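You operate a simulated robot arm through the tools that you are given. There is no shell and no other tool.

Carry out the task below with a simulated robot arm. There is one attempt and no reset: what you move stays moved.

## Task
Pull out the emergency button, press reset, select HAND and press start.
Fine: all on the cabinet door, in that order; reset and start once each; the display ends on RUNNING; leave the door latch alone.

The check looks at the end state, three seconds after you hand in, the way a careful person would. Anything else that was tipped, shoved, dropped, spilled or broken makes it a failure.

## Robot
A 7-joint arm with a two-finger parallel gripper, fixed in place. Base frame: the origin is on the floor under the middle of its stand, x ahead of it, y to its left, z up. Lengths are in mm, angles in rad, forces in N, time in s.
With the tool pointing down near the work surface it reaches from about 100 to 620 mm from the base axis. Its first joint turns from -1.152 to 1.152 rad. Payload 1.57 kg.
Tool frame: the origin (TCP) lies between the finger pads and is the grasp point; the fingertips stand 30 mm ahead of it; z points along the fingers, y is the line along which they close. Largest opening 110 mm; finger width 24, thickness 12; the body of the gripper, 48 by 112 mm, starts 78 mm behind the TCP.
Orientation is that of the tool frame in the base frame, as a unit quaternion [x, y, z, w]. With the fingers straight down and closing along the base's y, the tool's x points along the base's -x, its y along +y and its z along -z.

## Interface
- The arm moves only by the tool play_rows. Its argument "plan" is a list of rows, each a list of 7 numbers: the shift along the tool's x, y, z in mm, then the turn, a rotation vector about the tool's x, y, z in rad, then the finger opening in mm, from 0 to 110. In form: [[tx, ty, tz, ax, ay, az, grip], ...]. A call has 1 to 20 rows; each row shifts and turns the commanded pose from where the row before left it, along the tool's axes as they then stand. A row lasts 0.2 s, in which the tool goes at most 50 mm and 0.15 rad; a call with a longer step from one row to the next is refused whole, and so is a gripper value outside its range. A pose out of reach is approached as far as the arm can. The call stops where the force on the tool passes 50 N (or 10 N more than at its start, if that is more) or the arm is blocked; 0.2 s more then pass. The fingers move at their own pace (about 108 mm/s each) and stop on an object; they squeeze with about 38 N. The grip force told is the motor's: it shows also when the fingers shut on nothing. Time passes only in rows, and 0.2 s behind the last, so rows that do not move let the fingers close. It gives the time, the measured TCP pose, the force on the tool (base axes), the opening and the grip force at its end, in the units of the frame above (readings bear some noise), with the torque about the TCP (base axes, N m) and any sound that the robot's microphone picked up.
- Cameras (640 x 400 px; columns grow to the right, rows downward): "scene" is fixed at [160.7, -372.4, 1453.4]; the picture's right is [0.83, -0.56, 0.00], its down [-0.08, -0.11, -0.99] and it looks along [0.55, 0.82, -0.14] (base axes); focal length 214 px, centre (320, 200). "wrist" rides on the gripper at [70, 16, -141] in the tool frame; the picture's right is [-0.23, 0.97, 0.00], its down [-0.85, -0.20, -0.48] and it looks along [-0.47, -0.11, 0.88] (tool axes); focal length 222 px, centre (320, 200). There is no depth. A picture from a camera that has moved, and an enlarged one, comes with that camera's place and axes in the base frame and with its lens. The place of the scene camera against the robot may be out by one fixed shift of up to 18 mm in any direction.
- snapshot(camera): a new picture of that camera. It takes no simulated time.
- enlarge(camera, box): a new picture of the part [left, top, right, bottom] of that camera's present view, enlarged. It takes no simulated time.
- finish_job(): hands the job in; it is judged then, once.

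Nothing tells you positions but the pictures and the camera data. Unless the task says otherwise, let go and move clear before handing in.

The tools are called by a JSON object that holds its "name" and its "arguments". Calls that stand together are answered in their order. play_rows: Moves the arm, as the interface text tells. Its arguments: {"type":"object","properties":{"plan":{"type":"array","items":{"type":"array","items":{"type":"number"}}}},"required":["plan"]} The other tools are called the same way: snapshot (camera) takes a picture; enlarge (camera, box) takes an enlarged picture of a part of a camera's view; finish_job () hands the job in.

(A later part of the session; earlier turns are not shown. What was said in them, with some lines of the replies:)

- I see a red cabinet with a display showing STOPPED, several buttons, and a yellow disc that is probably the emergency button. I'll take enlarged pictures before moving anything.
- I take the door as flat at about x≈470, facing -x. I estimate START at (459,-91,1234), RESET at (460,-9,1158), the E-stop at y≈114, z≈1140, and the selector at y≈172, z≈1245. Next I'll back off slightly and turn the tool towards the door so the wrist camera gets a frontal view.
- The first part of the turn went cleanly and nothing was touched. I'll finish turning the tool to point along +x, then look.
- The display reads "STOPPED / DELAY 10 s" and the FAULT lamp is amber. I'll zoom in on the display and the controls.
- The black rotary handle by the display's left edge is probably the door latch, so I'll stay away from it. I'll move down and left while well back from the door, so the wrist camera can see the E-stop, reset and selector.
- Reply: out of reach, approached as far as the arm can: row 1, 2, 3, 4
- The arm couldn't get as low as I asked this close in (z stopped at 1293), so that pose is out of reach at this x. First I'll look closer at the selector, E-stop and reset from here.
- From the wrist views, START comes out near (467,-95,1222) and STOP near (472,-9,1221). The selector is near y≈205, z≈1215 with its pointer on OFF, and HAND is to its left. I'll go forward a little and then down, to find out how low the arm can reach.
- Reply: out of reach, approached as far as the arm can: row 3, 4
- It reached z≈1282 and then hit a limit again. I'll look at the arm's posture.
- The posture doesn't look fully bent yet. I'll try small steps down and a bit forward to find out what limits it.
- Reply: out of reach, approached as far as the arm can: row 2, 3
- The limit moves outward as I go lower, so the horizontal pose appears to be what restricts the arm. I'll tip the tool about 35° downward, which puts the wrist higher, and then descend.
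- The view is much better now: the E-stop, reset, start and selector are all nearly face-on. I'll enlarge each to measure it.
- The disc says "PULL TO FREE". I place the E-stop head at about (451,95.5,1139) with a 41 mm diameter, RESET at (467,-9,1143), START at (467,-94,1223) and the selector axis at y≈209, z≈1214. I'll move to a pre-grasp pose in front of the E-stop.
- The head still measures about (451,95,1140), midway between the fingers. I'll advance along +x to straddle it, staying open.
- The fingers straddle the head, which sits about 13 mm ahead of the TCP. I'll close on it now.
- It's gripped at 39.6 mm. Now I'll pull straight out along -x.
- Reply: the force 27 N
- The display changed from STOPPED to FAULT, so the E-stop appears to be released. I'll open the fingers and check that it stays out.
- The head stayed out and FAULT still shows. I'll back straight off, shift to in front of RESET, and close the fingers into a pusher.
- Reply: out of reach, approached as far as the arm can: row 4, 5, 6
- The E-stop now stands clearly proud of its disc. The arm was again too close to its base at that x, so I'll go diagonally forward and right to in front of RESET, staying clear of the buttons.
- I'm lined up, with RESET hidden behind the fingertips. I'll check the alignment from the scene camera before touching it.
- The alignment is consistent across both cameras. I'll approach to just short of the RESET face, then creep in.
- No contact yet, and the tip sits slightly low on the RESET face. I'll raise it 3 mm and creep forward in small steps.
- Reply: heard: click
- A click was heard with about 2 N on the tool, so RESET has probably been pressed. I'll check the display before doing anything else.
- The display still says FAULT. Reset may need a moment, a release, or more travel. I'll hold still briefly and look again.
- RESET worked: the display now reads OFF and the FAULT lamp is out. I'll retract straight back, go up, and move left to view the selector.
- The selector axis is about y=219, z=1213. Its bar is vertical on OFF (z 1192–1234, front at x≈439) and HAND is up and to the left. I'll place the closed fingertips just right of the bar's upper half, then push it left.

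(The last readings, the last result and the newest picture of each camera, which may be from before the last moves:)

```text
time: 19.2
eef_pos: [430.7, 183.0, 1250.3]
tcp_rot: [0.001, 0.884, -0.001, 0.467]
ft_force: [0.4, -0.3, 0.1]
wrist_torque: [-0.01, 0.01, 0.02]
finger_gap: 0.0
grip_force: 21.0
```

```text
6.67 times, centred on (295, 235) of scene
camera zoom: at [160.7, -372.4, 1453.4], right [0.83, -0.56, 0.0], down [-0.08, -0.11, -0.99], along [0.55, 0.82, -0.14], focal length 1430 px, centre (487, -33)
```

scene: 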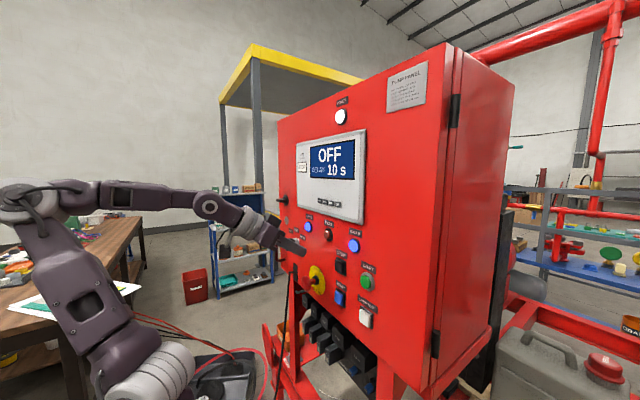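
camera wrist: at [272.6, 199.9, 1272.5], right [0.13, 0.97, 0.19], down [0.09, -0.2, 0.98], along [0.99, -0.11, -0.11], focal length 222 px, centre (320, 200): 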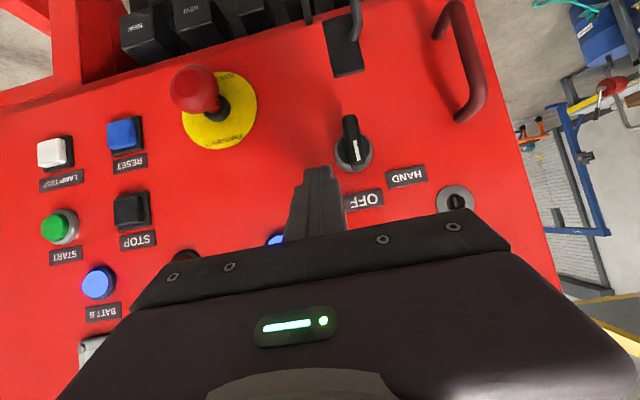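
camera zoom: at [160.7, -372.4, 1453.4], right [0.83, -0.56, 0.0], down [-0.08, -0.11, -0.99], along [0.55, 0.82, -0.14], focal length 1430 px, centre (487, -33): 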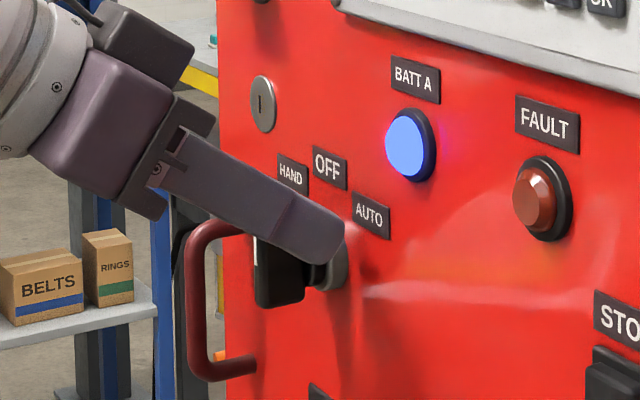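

{"name": "enlarge", "arguments": {"camera": "wrist", "box": [270, 90, 430, 230]}}

```text
2.86 times, centred on (350, 160) of wrist
camera zoom: at [272.6, 199.9, 1272.5], right [0.13, 0.97, 0.19], down [0.09, -0.2, 0.98], along [0.99, -0.11, -0.11], focal length 635 px, centre (234, 314)
```

zoom: 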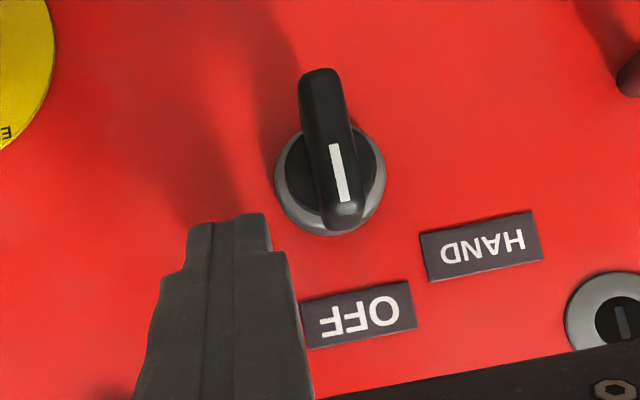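

Now the selector is seen almost face-on: axis near (216,1214), bar about 10 mm thick. The fingertip's lower edge is at z≈1223, so it will push only the upper end. I'll slide left into it with small steps.

{"name": "play_rows", "arguments": {"plan": [[0, 7, 0, 0, 0, 0, 0], [0, 7, 0, 0, 0, 0, 0], [0, 2, 0, 0, 0, 0, 0], [0, 2, 0, 0, 0, 0, 0]]}}

{"name": "enlarge", "arguments": {"camera": "wrist", "box": [270, 90, 430, 230]}}

```text
time: 20.2
eef_pos: [431.3, 200.6, 1250.4]
tcp_rot: [0.002, 0.884, -0.001, 0.467]
ft_force: [-0.8, -5.1, 5.7]
wrist_torque: [-0.08, -0.1, -0.08]
finger_gap: 0.0
grip_force: 20.9
```

```text
2.86 times, centred on (350, 160) of wrist
camera zoom: at [273.4, 217.8, 1273.0], right [0.13, 0.97, 0.19], down [0.09, -0.2, 0.98], along [0.99, -0.11, -0.11], focal length 635 px, centre (234, 314)
```

zoom: 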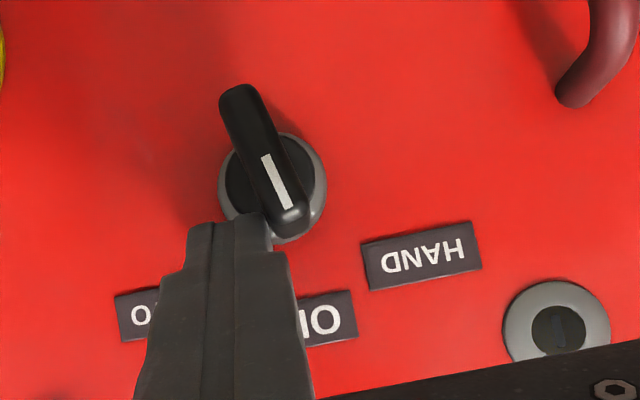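

The bar is turning the right way, with about 5 N of lateral force. I'll keep sliding left.

{"name": "play_rows", "arguments": {"plan": [[0, 2, 0, 0, 0, 0, 0], [0, 2, 0, 0, 0, 0, 0], [0, 2, 0, 0, 0, 0, 0]]}}

{"name": "enlarge", "arguments": {"camera": "wrist", "box": [270, 90, 430, 230]}}

{"name": "enlarge", "arguments": {"camera": "scene", "box": [270, 120, 390, 280]}}

```text
time: 21.0
eef_pos: [429.9, 205.4, 1250.1]
tcp_rot: [0.001, 0.885, -0.001, 0.466]
ft_force: [0.0, -13.8, 1.2]
wrist_torque: [-0.33, -0.02, -0.27]
finger_gap: 0.0
grip_force: 20.9
```

```text
2.86 times, centred on (350, 160) of wrist
camera zoom: at [272.8, 223.1, 1272.1], right [0.13, 0.97, 0.19], down [0.09, -0.2, 0.98], along [0.99, -0.11, -0.11], focal length 635 px, centre (234, 314)
```

zoom: 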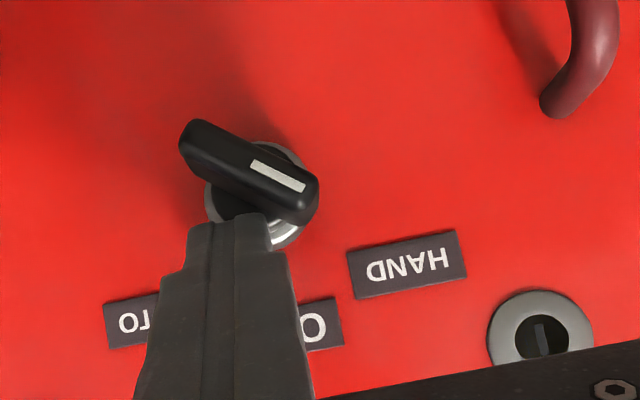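

```text
2.50 times, centred on (330, 200) of scene
camera zoom: at [160.7, -372.9, 1453.3], right [0.83, -0.56, 0.0], down [-0.08, -0.11, -0.99], along [0.55, 0.82, -0.14], focal length 536 px, centre (295, 200)
```

zoom: 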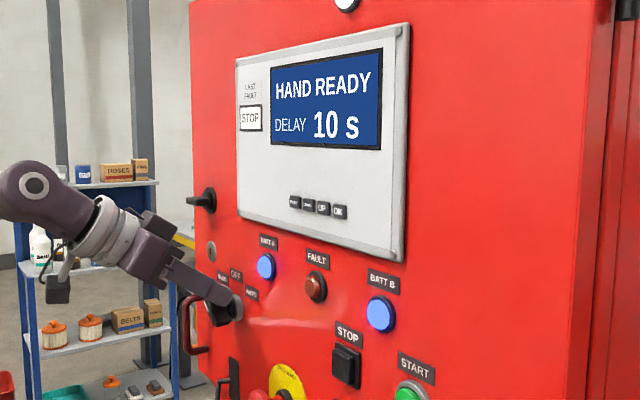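

The display shows HAND READY and the knob points at HAND. I'll back away to the right and out, then check that it stays there.

{"name": "play_rows", "arguments": {"plan": [[0, -4, 0, 0, 0, 0, 0], [0, -12, 0, 0, 0, 0, 0], [6.2, 0, -9.08, 0, 0, 0, 0], [6.2, 0, -9.08, 0, 0, 0, 0]]}}

{"name": "enlarge", "arguments": {"camera": "wrist", "box": [270, 90, 430, 230]}}

{"name": "enlarge", "arguments": {"camera": "scene", "box": [270, 120, 390, 280]}}

```text
time: 22.0
eef_pos: [408.4, 191.6, 1251.2]
tcp_rot: [0.0, 0.885, -0.001, 0.465]
ft_force: [-0.4, -0.9, 0.1]
wrist_torque: [-0.01, -0.02, 0.0]
finger_gap: 0.2
grip_force: 21.3
```

```text
2.86 times, centred on (350, 160) of wrist
camera zoom: at [250.7, 208.0, 1273.4], right [0.13, 0.97, 0.19], down [0.09, -0.2, 0.98], along [0.99, -0.11, -0.11], focal length 635 px, centre (234, 314)
```

zoom: 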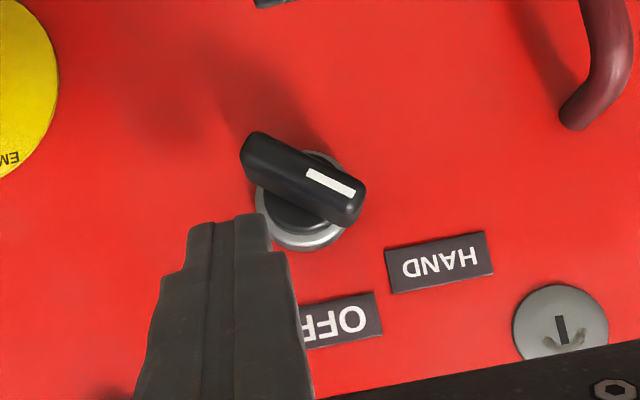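

```text
2.50 times, centred on (330, 200) of scene
camera zoom: at [160.7, -372.4, 1453.4], right [0.83, -0.56, 0.0], down [-0.08, -0.11, -0.99], along [0.55, 0.82, -0.14], focal length 536 px, centre (295, 200)
```

zoom: 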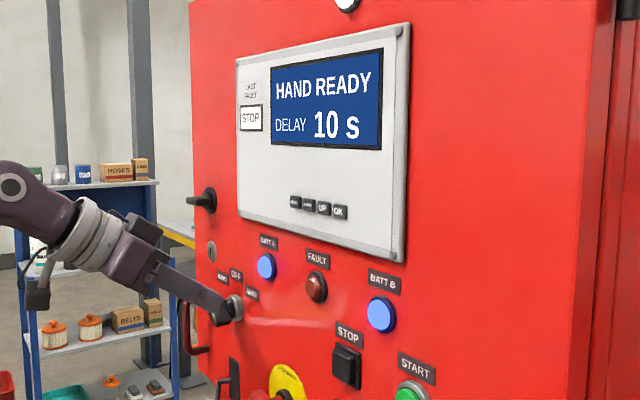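

HAND READY holds with the arm clear. Next I'll back off slightly and traverse right to in front of START, well clear of STOP.

{"name": "play_rows", "arguments": {"plan": [[5.65, 0, -8.25, 0, 0, 0, 0], [0, -40, 0, 0, 0, 0, 0], [0, -40, 0, 0, 0, 0, 0], [0, -40, 0, 0, 0, 0, 0], [0, -40, 0, 0, 0, 0, 0], [0, -40, 0, 0, 0, 0, 0], [0, -40, 0, 0, 0, 0, 0]]}}

{"name": "snapshot", "arguments": {"camera": "wrist"}}

{"name": "snapshot", "arguments": {"camera": "scene"}}

```text
time: 23.6
eef_pos: [398.6, -50.0, 1250.7]
tcp_rot: [0.0, 0.885, 0.0, 0.466]
ft_force: [0.0, -0.1, 0.2]
wrist_torque: [0.03, -0.02, -0.03]
finger_gap: 0.0
grip_force: 21.9
```

```text
taken
camera wrist: at [241.6, -33.0, 1272.7], right [0.13, 0.97, 0.19], down [0.09, -0.2, 0.98], along [0.99, -0.11, -0.11], focal length 222 px, centre (320, 200)
```

wrist: 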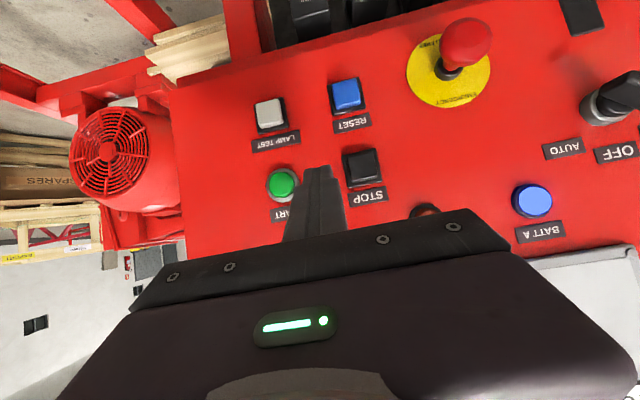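

```text
taken
```

scene: 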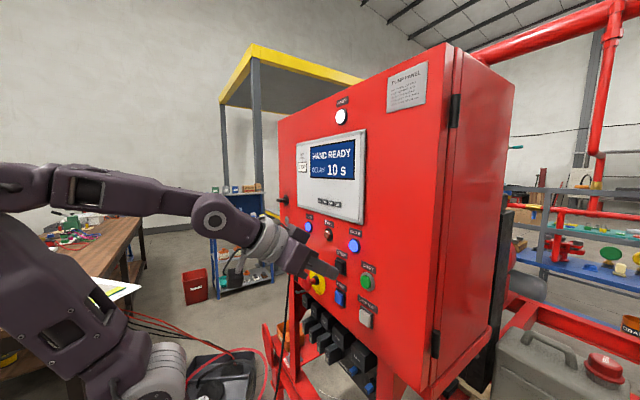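

START measures about (463,-93,1224). I'll line up on it, stopping short of contact, and check.

{"name": "play_rows", "arguments": {"plan": [[7.4, -21.7, 5.1, 0, 0, 0, 0], [7.4, -21.7, 5.1, 0, 0, 0, 0], [-5.9, 0, 8.7, 0, 0, 0, 0], [-5.9, 0, 8.7, 0, 0, 0, 0]]}}

{"name": "enlarge", "arguments": {"camera": "wrist", "box": [220, 140, 400, 250]}}

{"name": "enlarge", "arguments": {"camera": "scene", "box": [320, 230, 400, 310]}}

```text
time: 24.6
eef_pos: [420.5, -93.9, 1231.2]
tcp_rot: [0.0, 0.885, 0.0, 0.466]
ft_force: [-0.3, 0.6, 0.3]
wrist_torque: [0.01, 0.01, 0.02]
finger_gap: 0.0
grip_force: 20.8
```

```text
3.56 times, centred on (310, 195) of wrist
camera zoom: at [262.7, -76.4, 1253.8], right [0.13, 0.97, 0.19], down [0.09, -0.2, 0.98], along [0.99, -0.11, -0.11], focal length 790 px, centre (356, 218)
```

zoom: 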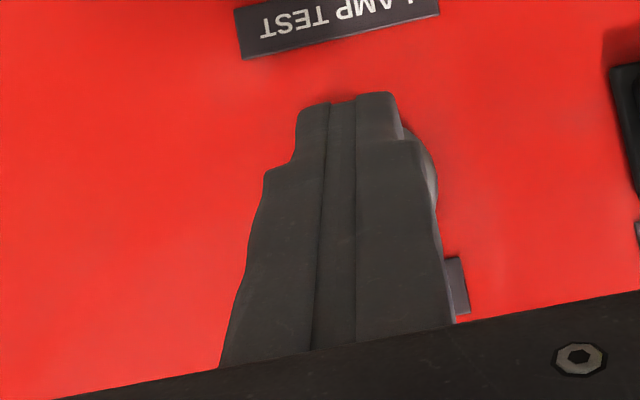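

```text
5.00 times, centred on (360, 270) of scene
camera zoom: at [160.7, -372.4, 1453.4], right [0.83, -0.56, 0.0], down [-0.08, -0.11, -0.99], along [0.55, 0.82, -0.14], focal length 1072 px, centre (120, -150)
```

zoom: 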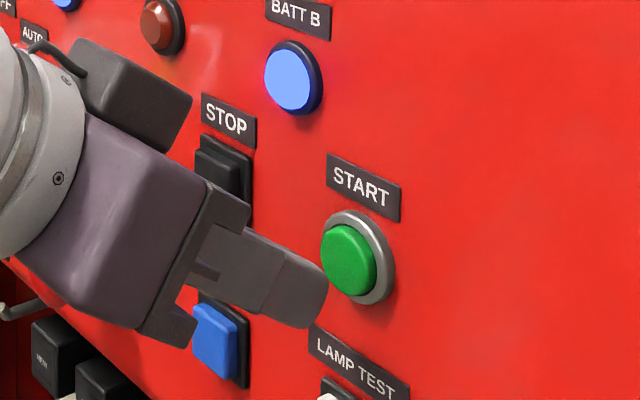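

Aligned, with the tip a bit low and still short of the button. I'll raise it about 3.5 mm and move up close.

{"name": "play_rows", "arguments": {"plan": [[-3.7, 0, 2.31, 0, 0, 0, 0], [-3.7, 0, 2.31, 0, 0, 0, 0]]}}

{"name": "enlarge", "arguments": {"camera": "scene", "box": [320, 230, 400, 310]}}

```text
time: 25.2
eef_pos: [427.2, -92.4, 1235.2]
tcp_rot: [0.0, 0.884, 0.0, 0.467]
ft_force: [-0.3, -0.2, 0.5]
wrist_torque: [-0.01, 0.01, 0.01]
finger_gap: 0.2
grip_force: 21.1
```

```text
5.00 times, centred on (360, 270) of scene
camera zoom: at [160.7, -372.4, 1453.4], right [0.83, -0.56, 0.0], down [-0.08, -0.11, -0.99], along [0.55, 0.82, -0.14], focal length 1072 px, centre (120, -150)
```

zoom: 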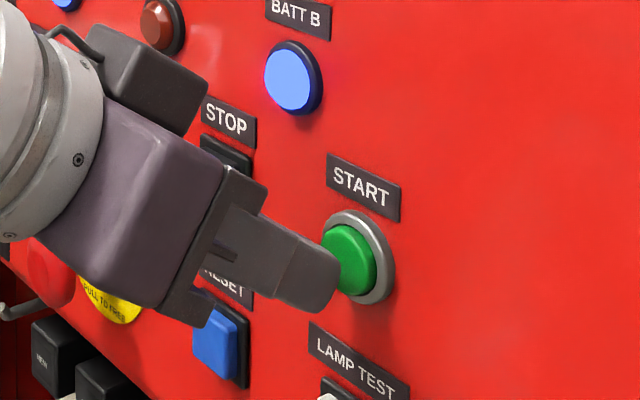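

The tip is right at the START face with no contact force yet. I'll push in small steps in one continuous motion.

{"name": "play_rows", "arguments": {"plan": [[-1.13, 0, 1.65, 0, 0, 0, 0], [-1.13, 0, 1.65, 0, 0, 0, 0]]}}

{"name": "enlarge", "arguments": {"camera": "scene", "box": [280, 120, 400, 300]}}

```text
time: 25.8
eef_pos: [431.6, -91.6, 1235.2]
tcp_rot: [0.0, 0.884, 0.0, 0.467]
ft_force: [-1.0, 0.4, 0.0]
wrist_torque: [0.02, -0.02, 0.03]
finger_gap: 0.0
grip_force: 21.6
```

```text
2.22 times, centred on (340, 210) of scene
camera zoom: at [160.7, -372.4, 1453.4], right [0.83, -0.56, 0.0], down [-0.08, -0.11, -0.99], along [0.55, 0.82, -0.14], focal length 477 px, centre (276, 178)
```

zoom: 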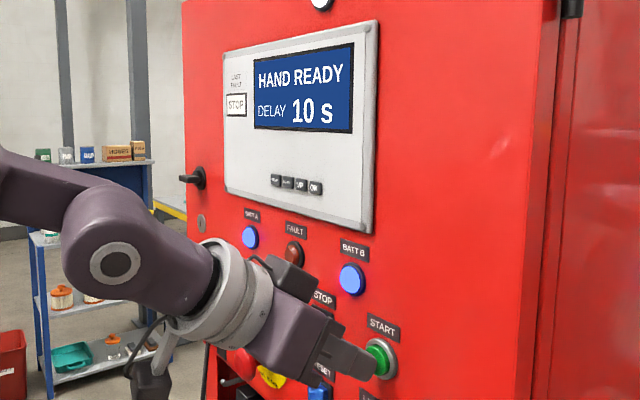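

No click yet, so I'll push another 2 mm at a time.

{"name": "play_rows", "arguments": {"plan": [[-1.13, 0, 1.65, 0, 0, 0, 0]]}}

```text
time: 26.2
eef_pos: [433.4, -91.9, 1235.9]
tcp_rot: [0.001, 0.884, 0.0, 0.467]
ft_force: [-2.5, -0.2, -0.4]
wrist_torque: [0.0, 0.01, -0.01]
finger_gap: 0.0
grip_force: 21.8
```

Force is rising (about 2.5 N), so I'm in contact with START. I'll continue.

{"name": "play_rows", "arguments": {"plan": [[-1.13, 0, 1.65, 0, 0, 0, 0]]}}

{"name": "enlarge", "arguments": {"camera": "scene", "box": [280, 120, 400, 300]}}

```text
time: 26.6
eef_pos: [436.1, -91.7, 1235.3]
tcp_rot: [0.0, 0.884, 0.0, 0.467]
ft_force: [-3.1, 2.5, -0.7]
wrist_torque: [0.05, 0.04, 0.02]
finger_gap: 0.0
grip_force: 21.5
heard: click
```

```text
2.22 times, centred on (340, 210) of scene
camera zoom: at [160.6, -372.3, 1453.4], right [0.83, -0.56, 0.0], down [-0.08, -0.11, -0.99], along [0.55, 0.82, -0.14], focal length 477 px, centre (276, 178)
```

zoom: 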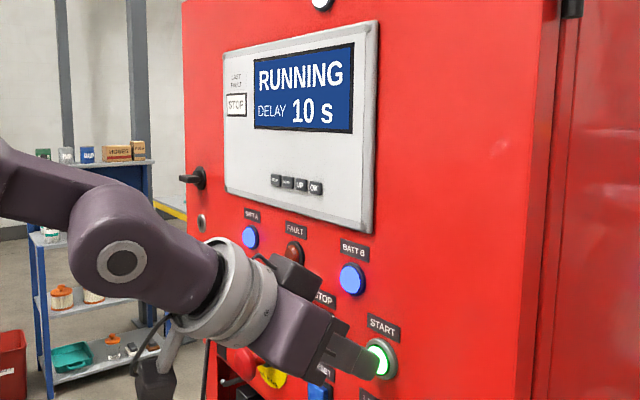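

The click came, the START lamp lit and the display reads RUNNING. I'll retract straight back from the button and move clear.

{"name": "play_rows", "arguments": {"plan": [[5.65, 0, -8.25, 0, 0, 0, 0], [5.65, 0, -8.25, 0, 0, 0, 0], [5.65, 0, -8.25, 0, 0, 0, 0], [-24.8, 0, -16.9, 0, 0, 0, 0], [-24.8, 0, -16.9, 0, 0, 0, 0], [11.3, 0, -16.5, 0, 0, 0, 0], [11.3, 0, -16.5, 0, 0, 0, 0]]}}

{"name": "snapshot", "arguments": {"camera": "scene"}}

{"name": "enlarge", "arguments": {"camera": "scene", "box": [270, 130, 400, 330]}}

{"name": "snapshot", "arguments": {"camera": "wrist"}}

```text
time: 28.2
eef_pos: [365.0, -93.6, 1292.9]
tcp_rot: [0.001, 0.885, -0.001, 0.467]
ft_force: [-0.8, 0.0, -0.4]
wrist_torque: [0.0, 0.01, -0.02]
finger_gap: 0.0
grip_force: 20.9
```

```text
taken
```

scene: 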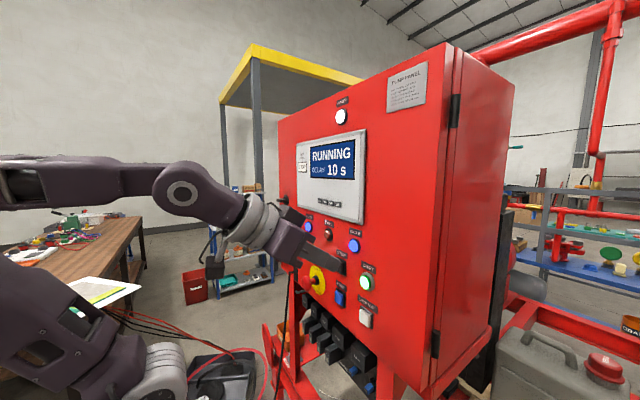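

```text
2.00 times, centred on (335, 230) of scene
camera zoom: at [160.7, -372.4, 1453.4], right [0.83, -0.56, 0.0], down [-0.08, -0.11, -0.99], along [0.55, 0.82, -0.14], focal length 429 px, centre (290, 140)
```

zoom: 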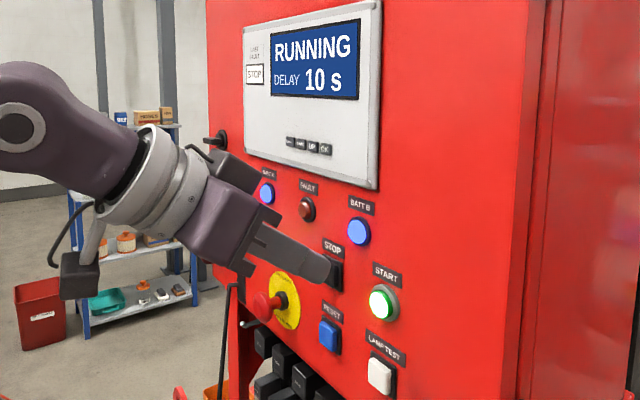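

```text
taken
camera wrist: at [208.5, -75.9, 1316.6], right [0.13, 0.97, 0.19], down [0.09, -0.2, 0.98], along [0.99, -0.11, -0.11], focal length 222 px, centre (320, 200)
```

wrist: 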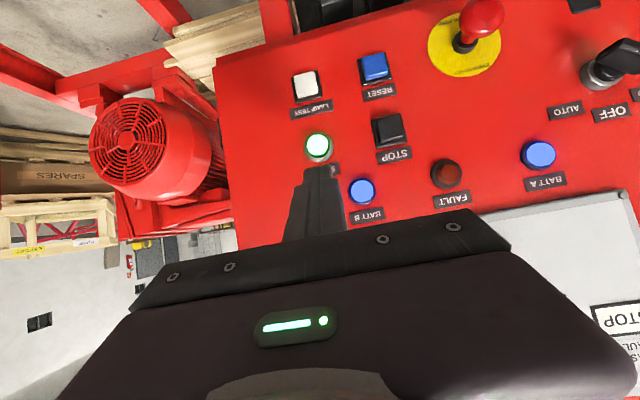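

RUNNING persists, START is lit, the E-stop is out and the latch handle is untouched. I'll wait briefly, clear of the panel, to confirm the state is steady.

{"name": "play_rows", "arguments": {"plan": [[0, 0, -10, 0, 0, 0, 10], [0, 0, 0, 0, 0, 0, 10], [0, 0, 0, 0, 0, 0, 10], [0, 0, 0, 0, 0, 0, 10], [0, 0, 0, 0, 0, 0, 10], [0, 0, 0, 0, 0, 0, 10], [0, 0, 0, 0, 0, 0, 10], [0, 0, 0, 0, 0, 0, 10], [0, 0, 0, 0, 0, 0, 10], [0, 0, 0, 0, 0, 0, 10]]}}

{"name": "enlarge", "arguments": {"camera": "scene", "box": [270, 130, 400, 330]}}

{"name": "enlarge", "arguments": {"camera": "wrist", "box": [400, 0, 640, 200]}}

```text
time: 30.4
eef_pos: [356.8, -92.9, 1299.7]
tcp_rot: [0.0, 0.884, 0.0, 0.467]
ft_force: [0.3, 0.5, 0.8]
wrist_torque: [-0.01, 0.03, 0.0]
finger_gap: 10.1
grip_force: 0.0
```

```text
2.00 times, centred on (335, 230) of scene
camera zoom: at [160.7, -372.4, 1453.4], right [0.83, -0.56, 0.0], down [-0.08, -0.11, -0.99], along [0.55, 0.82, -0.14], focal length 429 px, centre (290, 140)
```

zoom: 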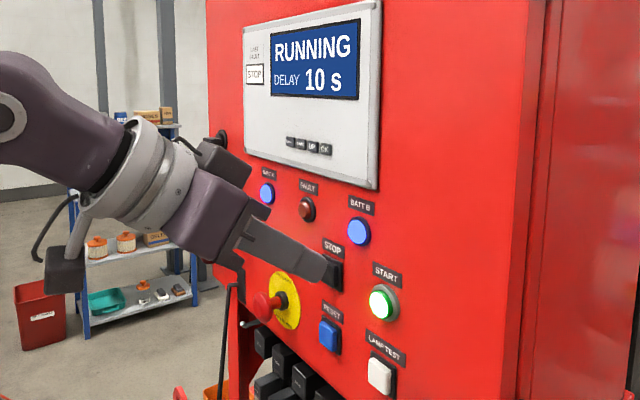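

```text
2.00 times, centred on (520, 100) of wrist
camera zoom: at [200.0, -75.6, 1322.5], right [0.13, 0.97, 0.19], down [0.09, -0.2, 0.98], along [0.99, -0.11, -0.11], focal length 444 px, centre (-80, 400)
```

zoom: 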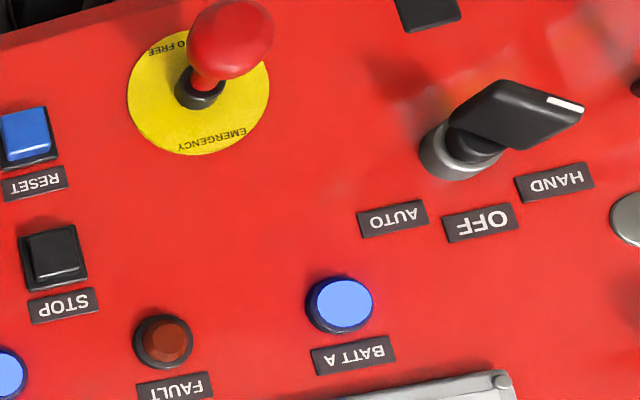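

The display is steady on RUNNING with the E-stop pulled out, the selector on HAND, the fault lamp off and the arm clear of the panel. I'm handing the job in.

{"name": "finish_job", "arguments": {}}

```text
The job is handed in.
```

The job is done and handed in: the display was on RUNNING and had held steady for about 4 seconds when I handed it in. I can't see the check's result from here.

1. **Emergency button:** I gripped it and pulled it straight out. It stayed out, and the display went from STOPPED to FAULT.
2. **Reset:** I pressed it once. The display went to OFF and the fault lamp went dark.
3. **HAND:** I pushed the selector left to HAND. The display showed HAND READY and held after I backed away.
4. **Start:** I pressed it once. The start lamp lit and the display changed to RUNNING.

I didn't touch the door latch, and I saw nothing else moved or knocked over. The arm was clear of the panel when I handed in. The display still reads "DELAY 10 s", as it did at the start.
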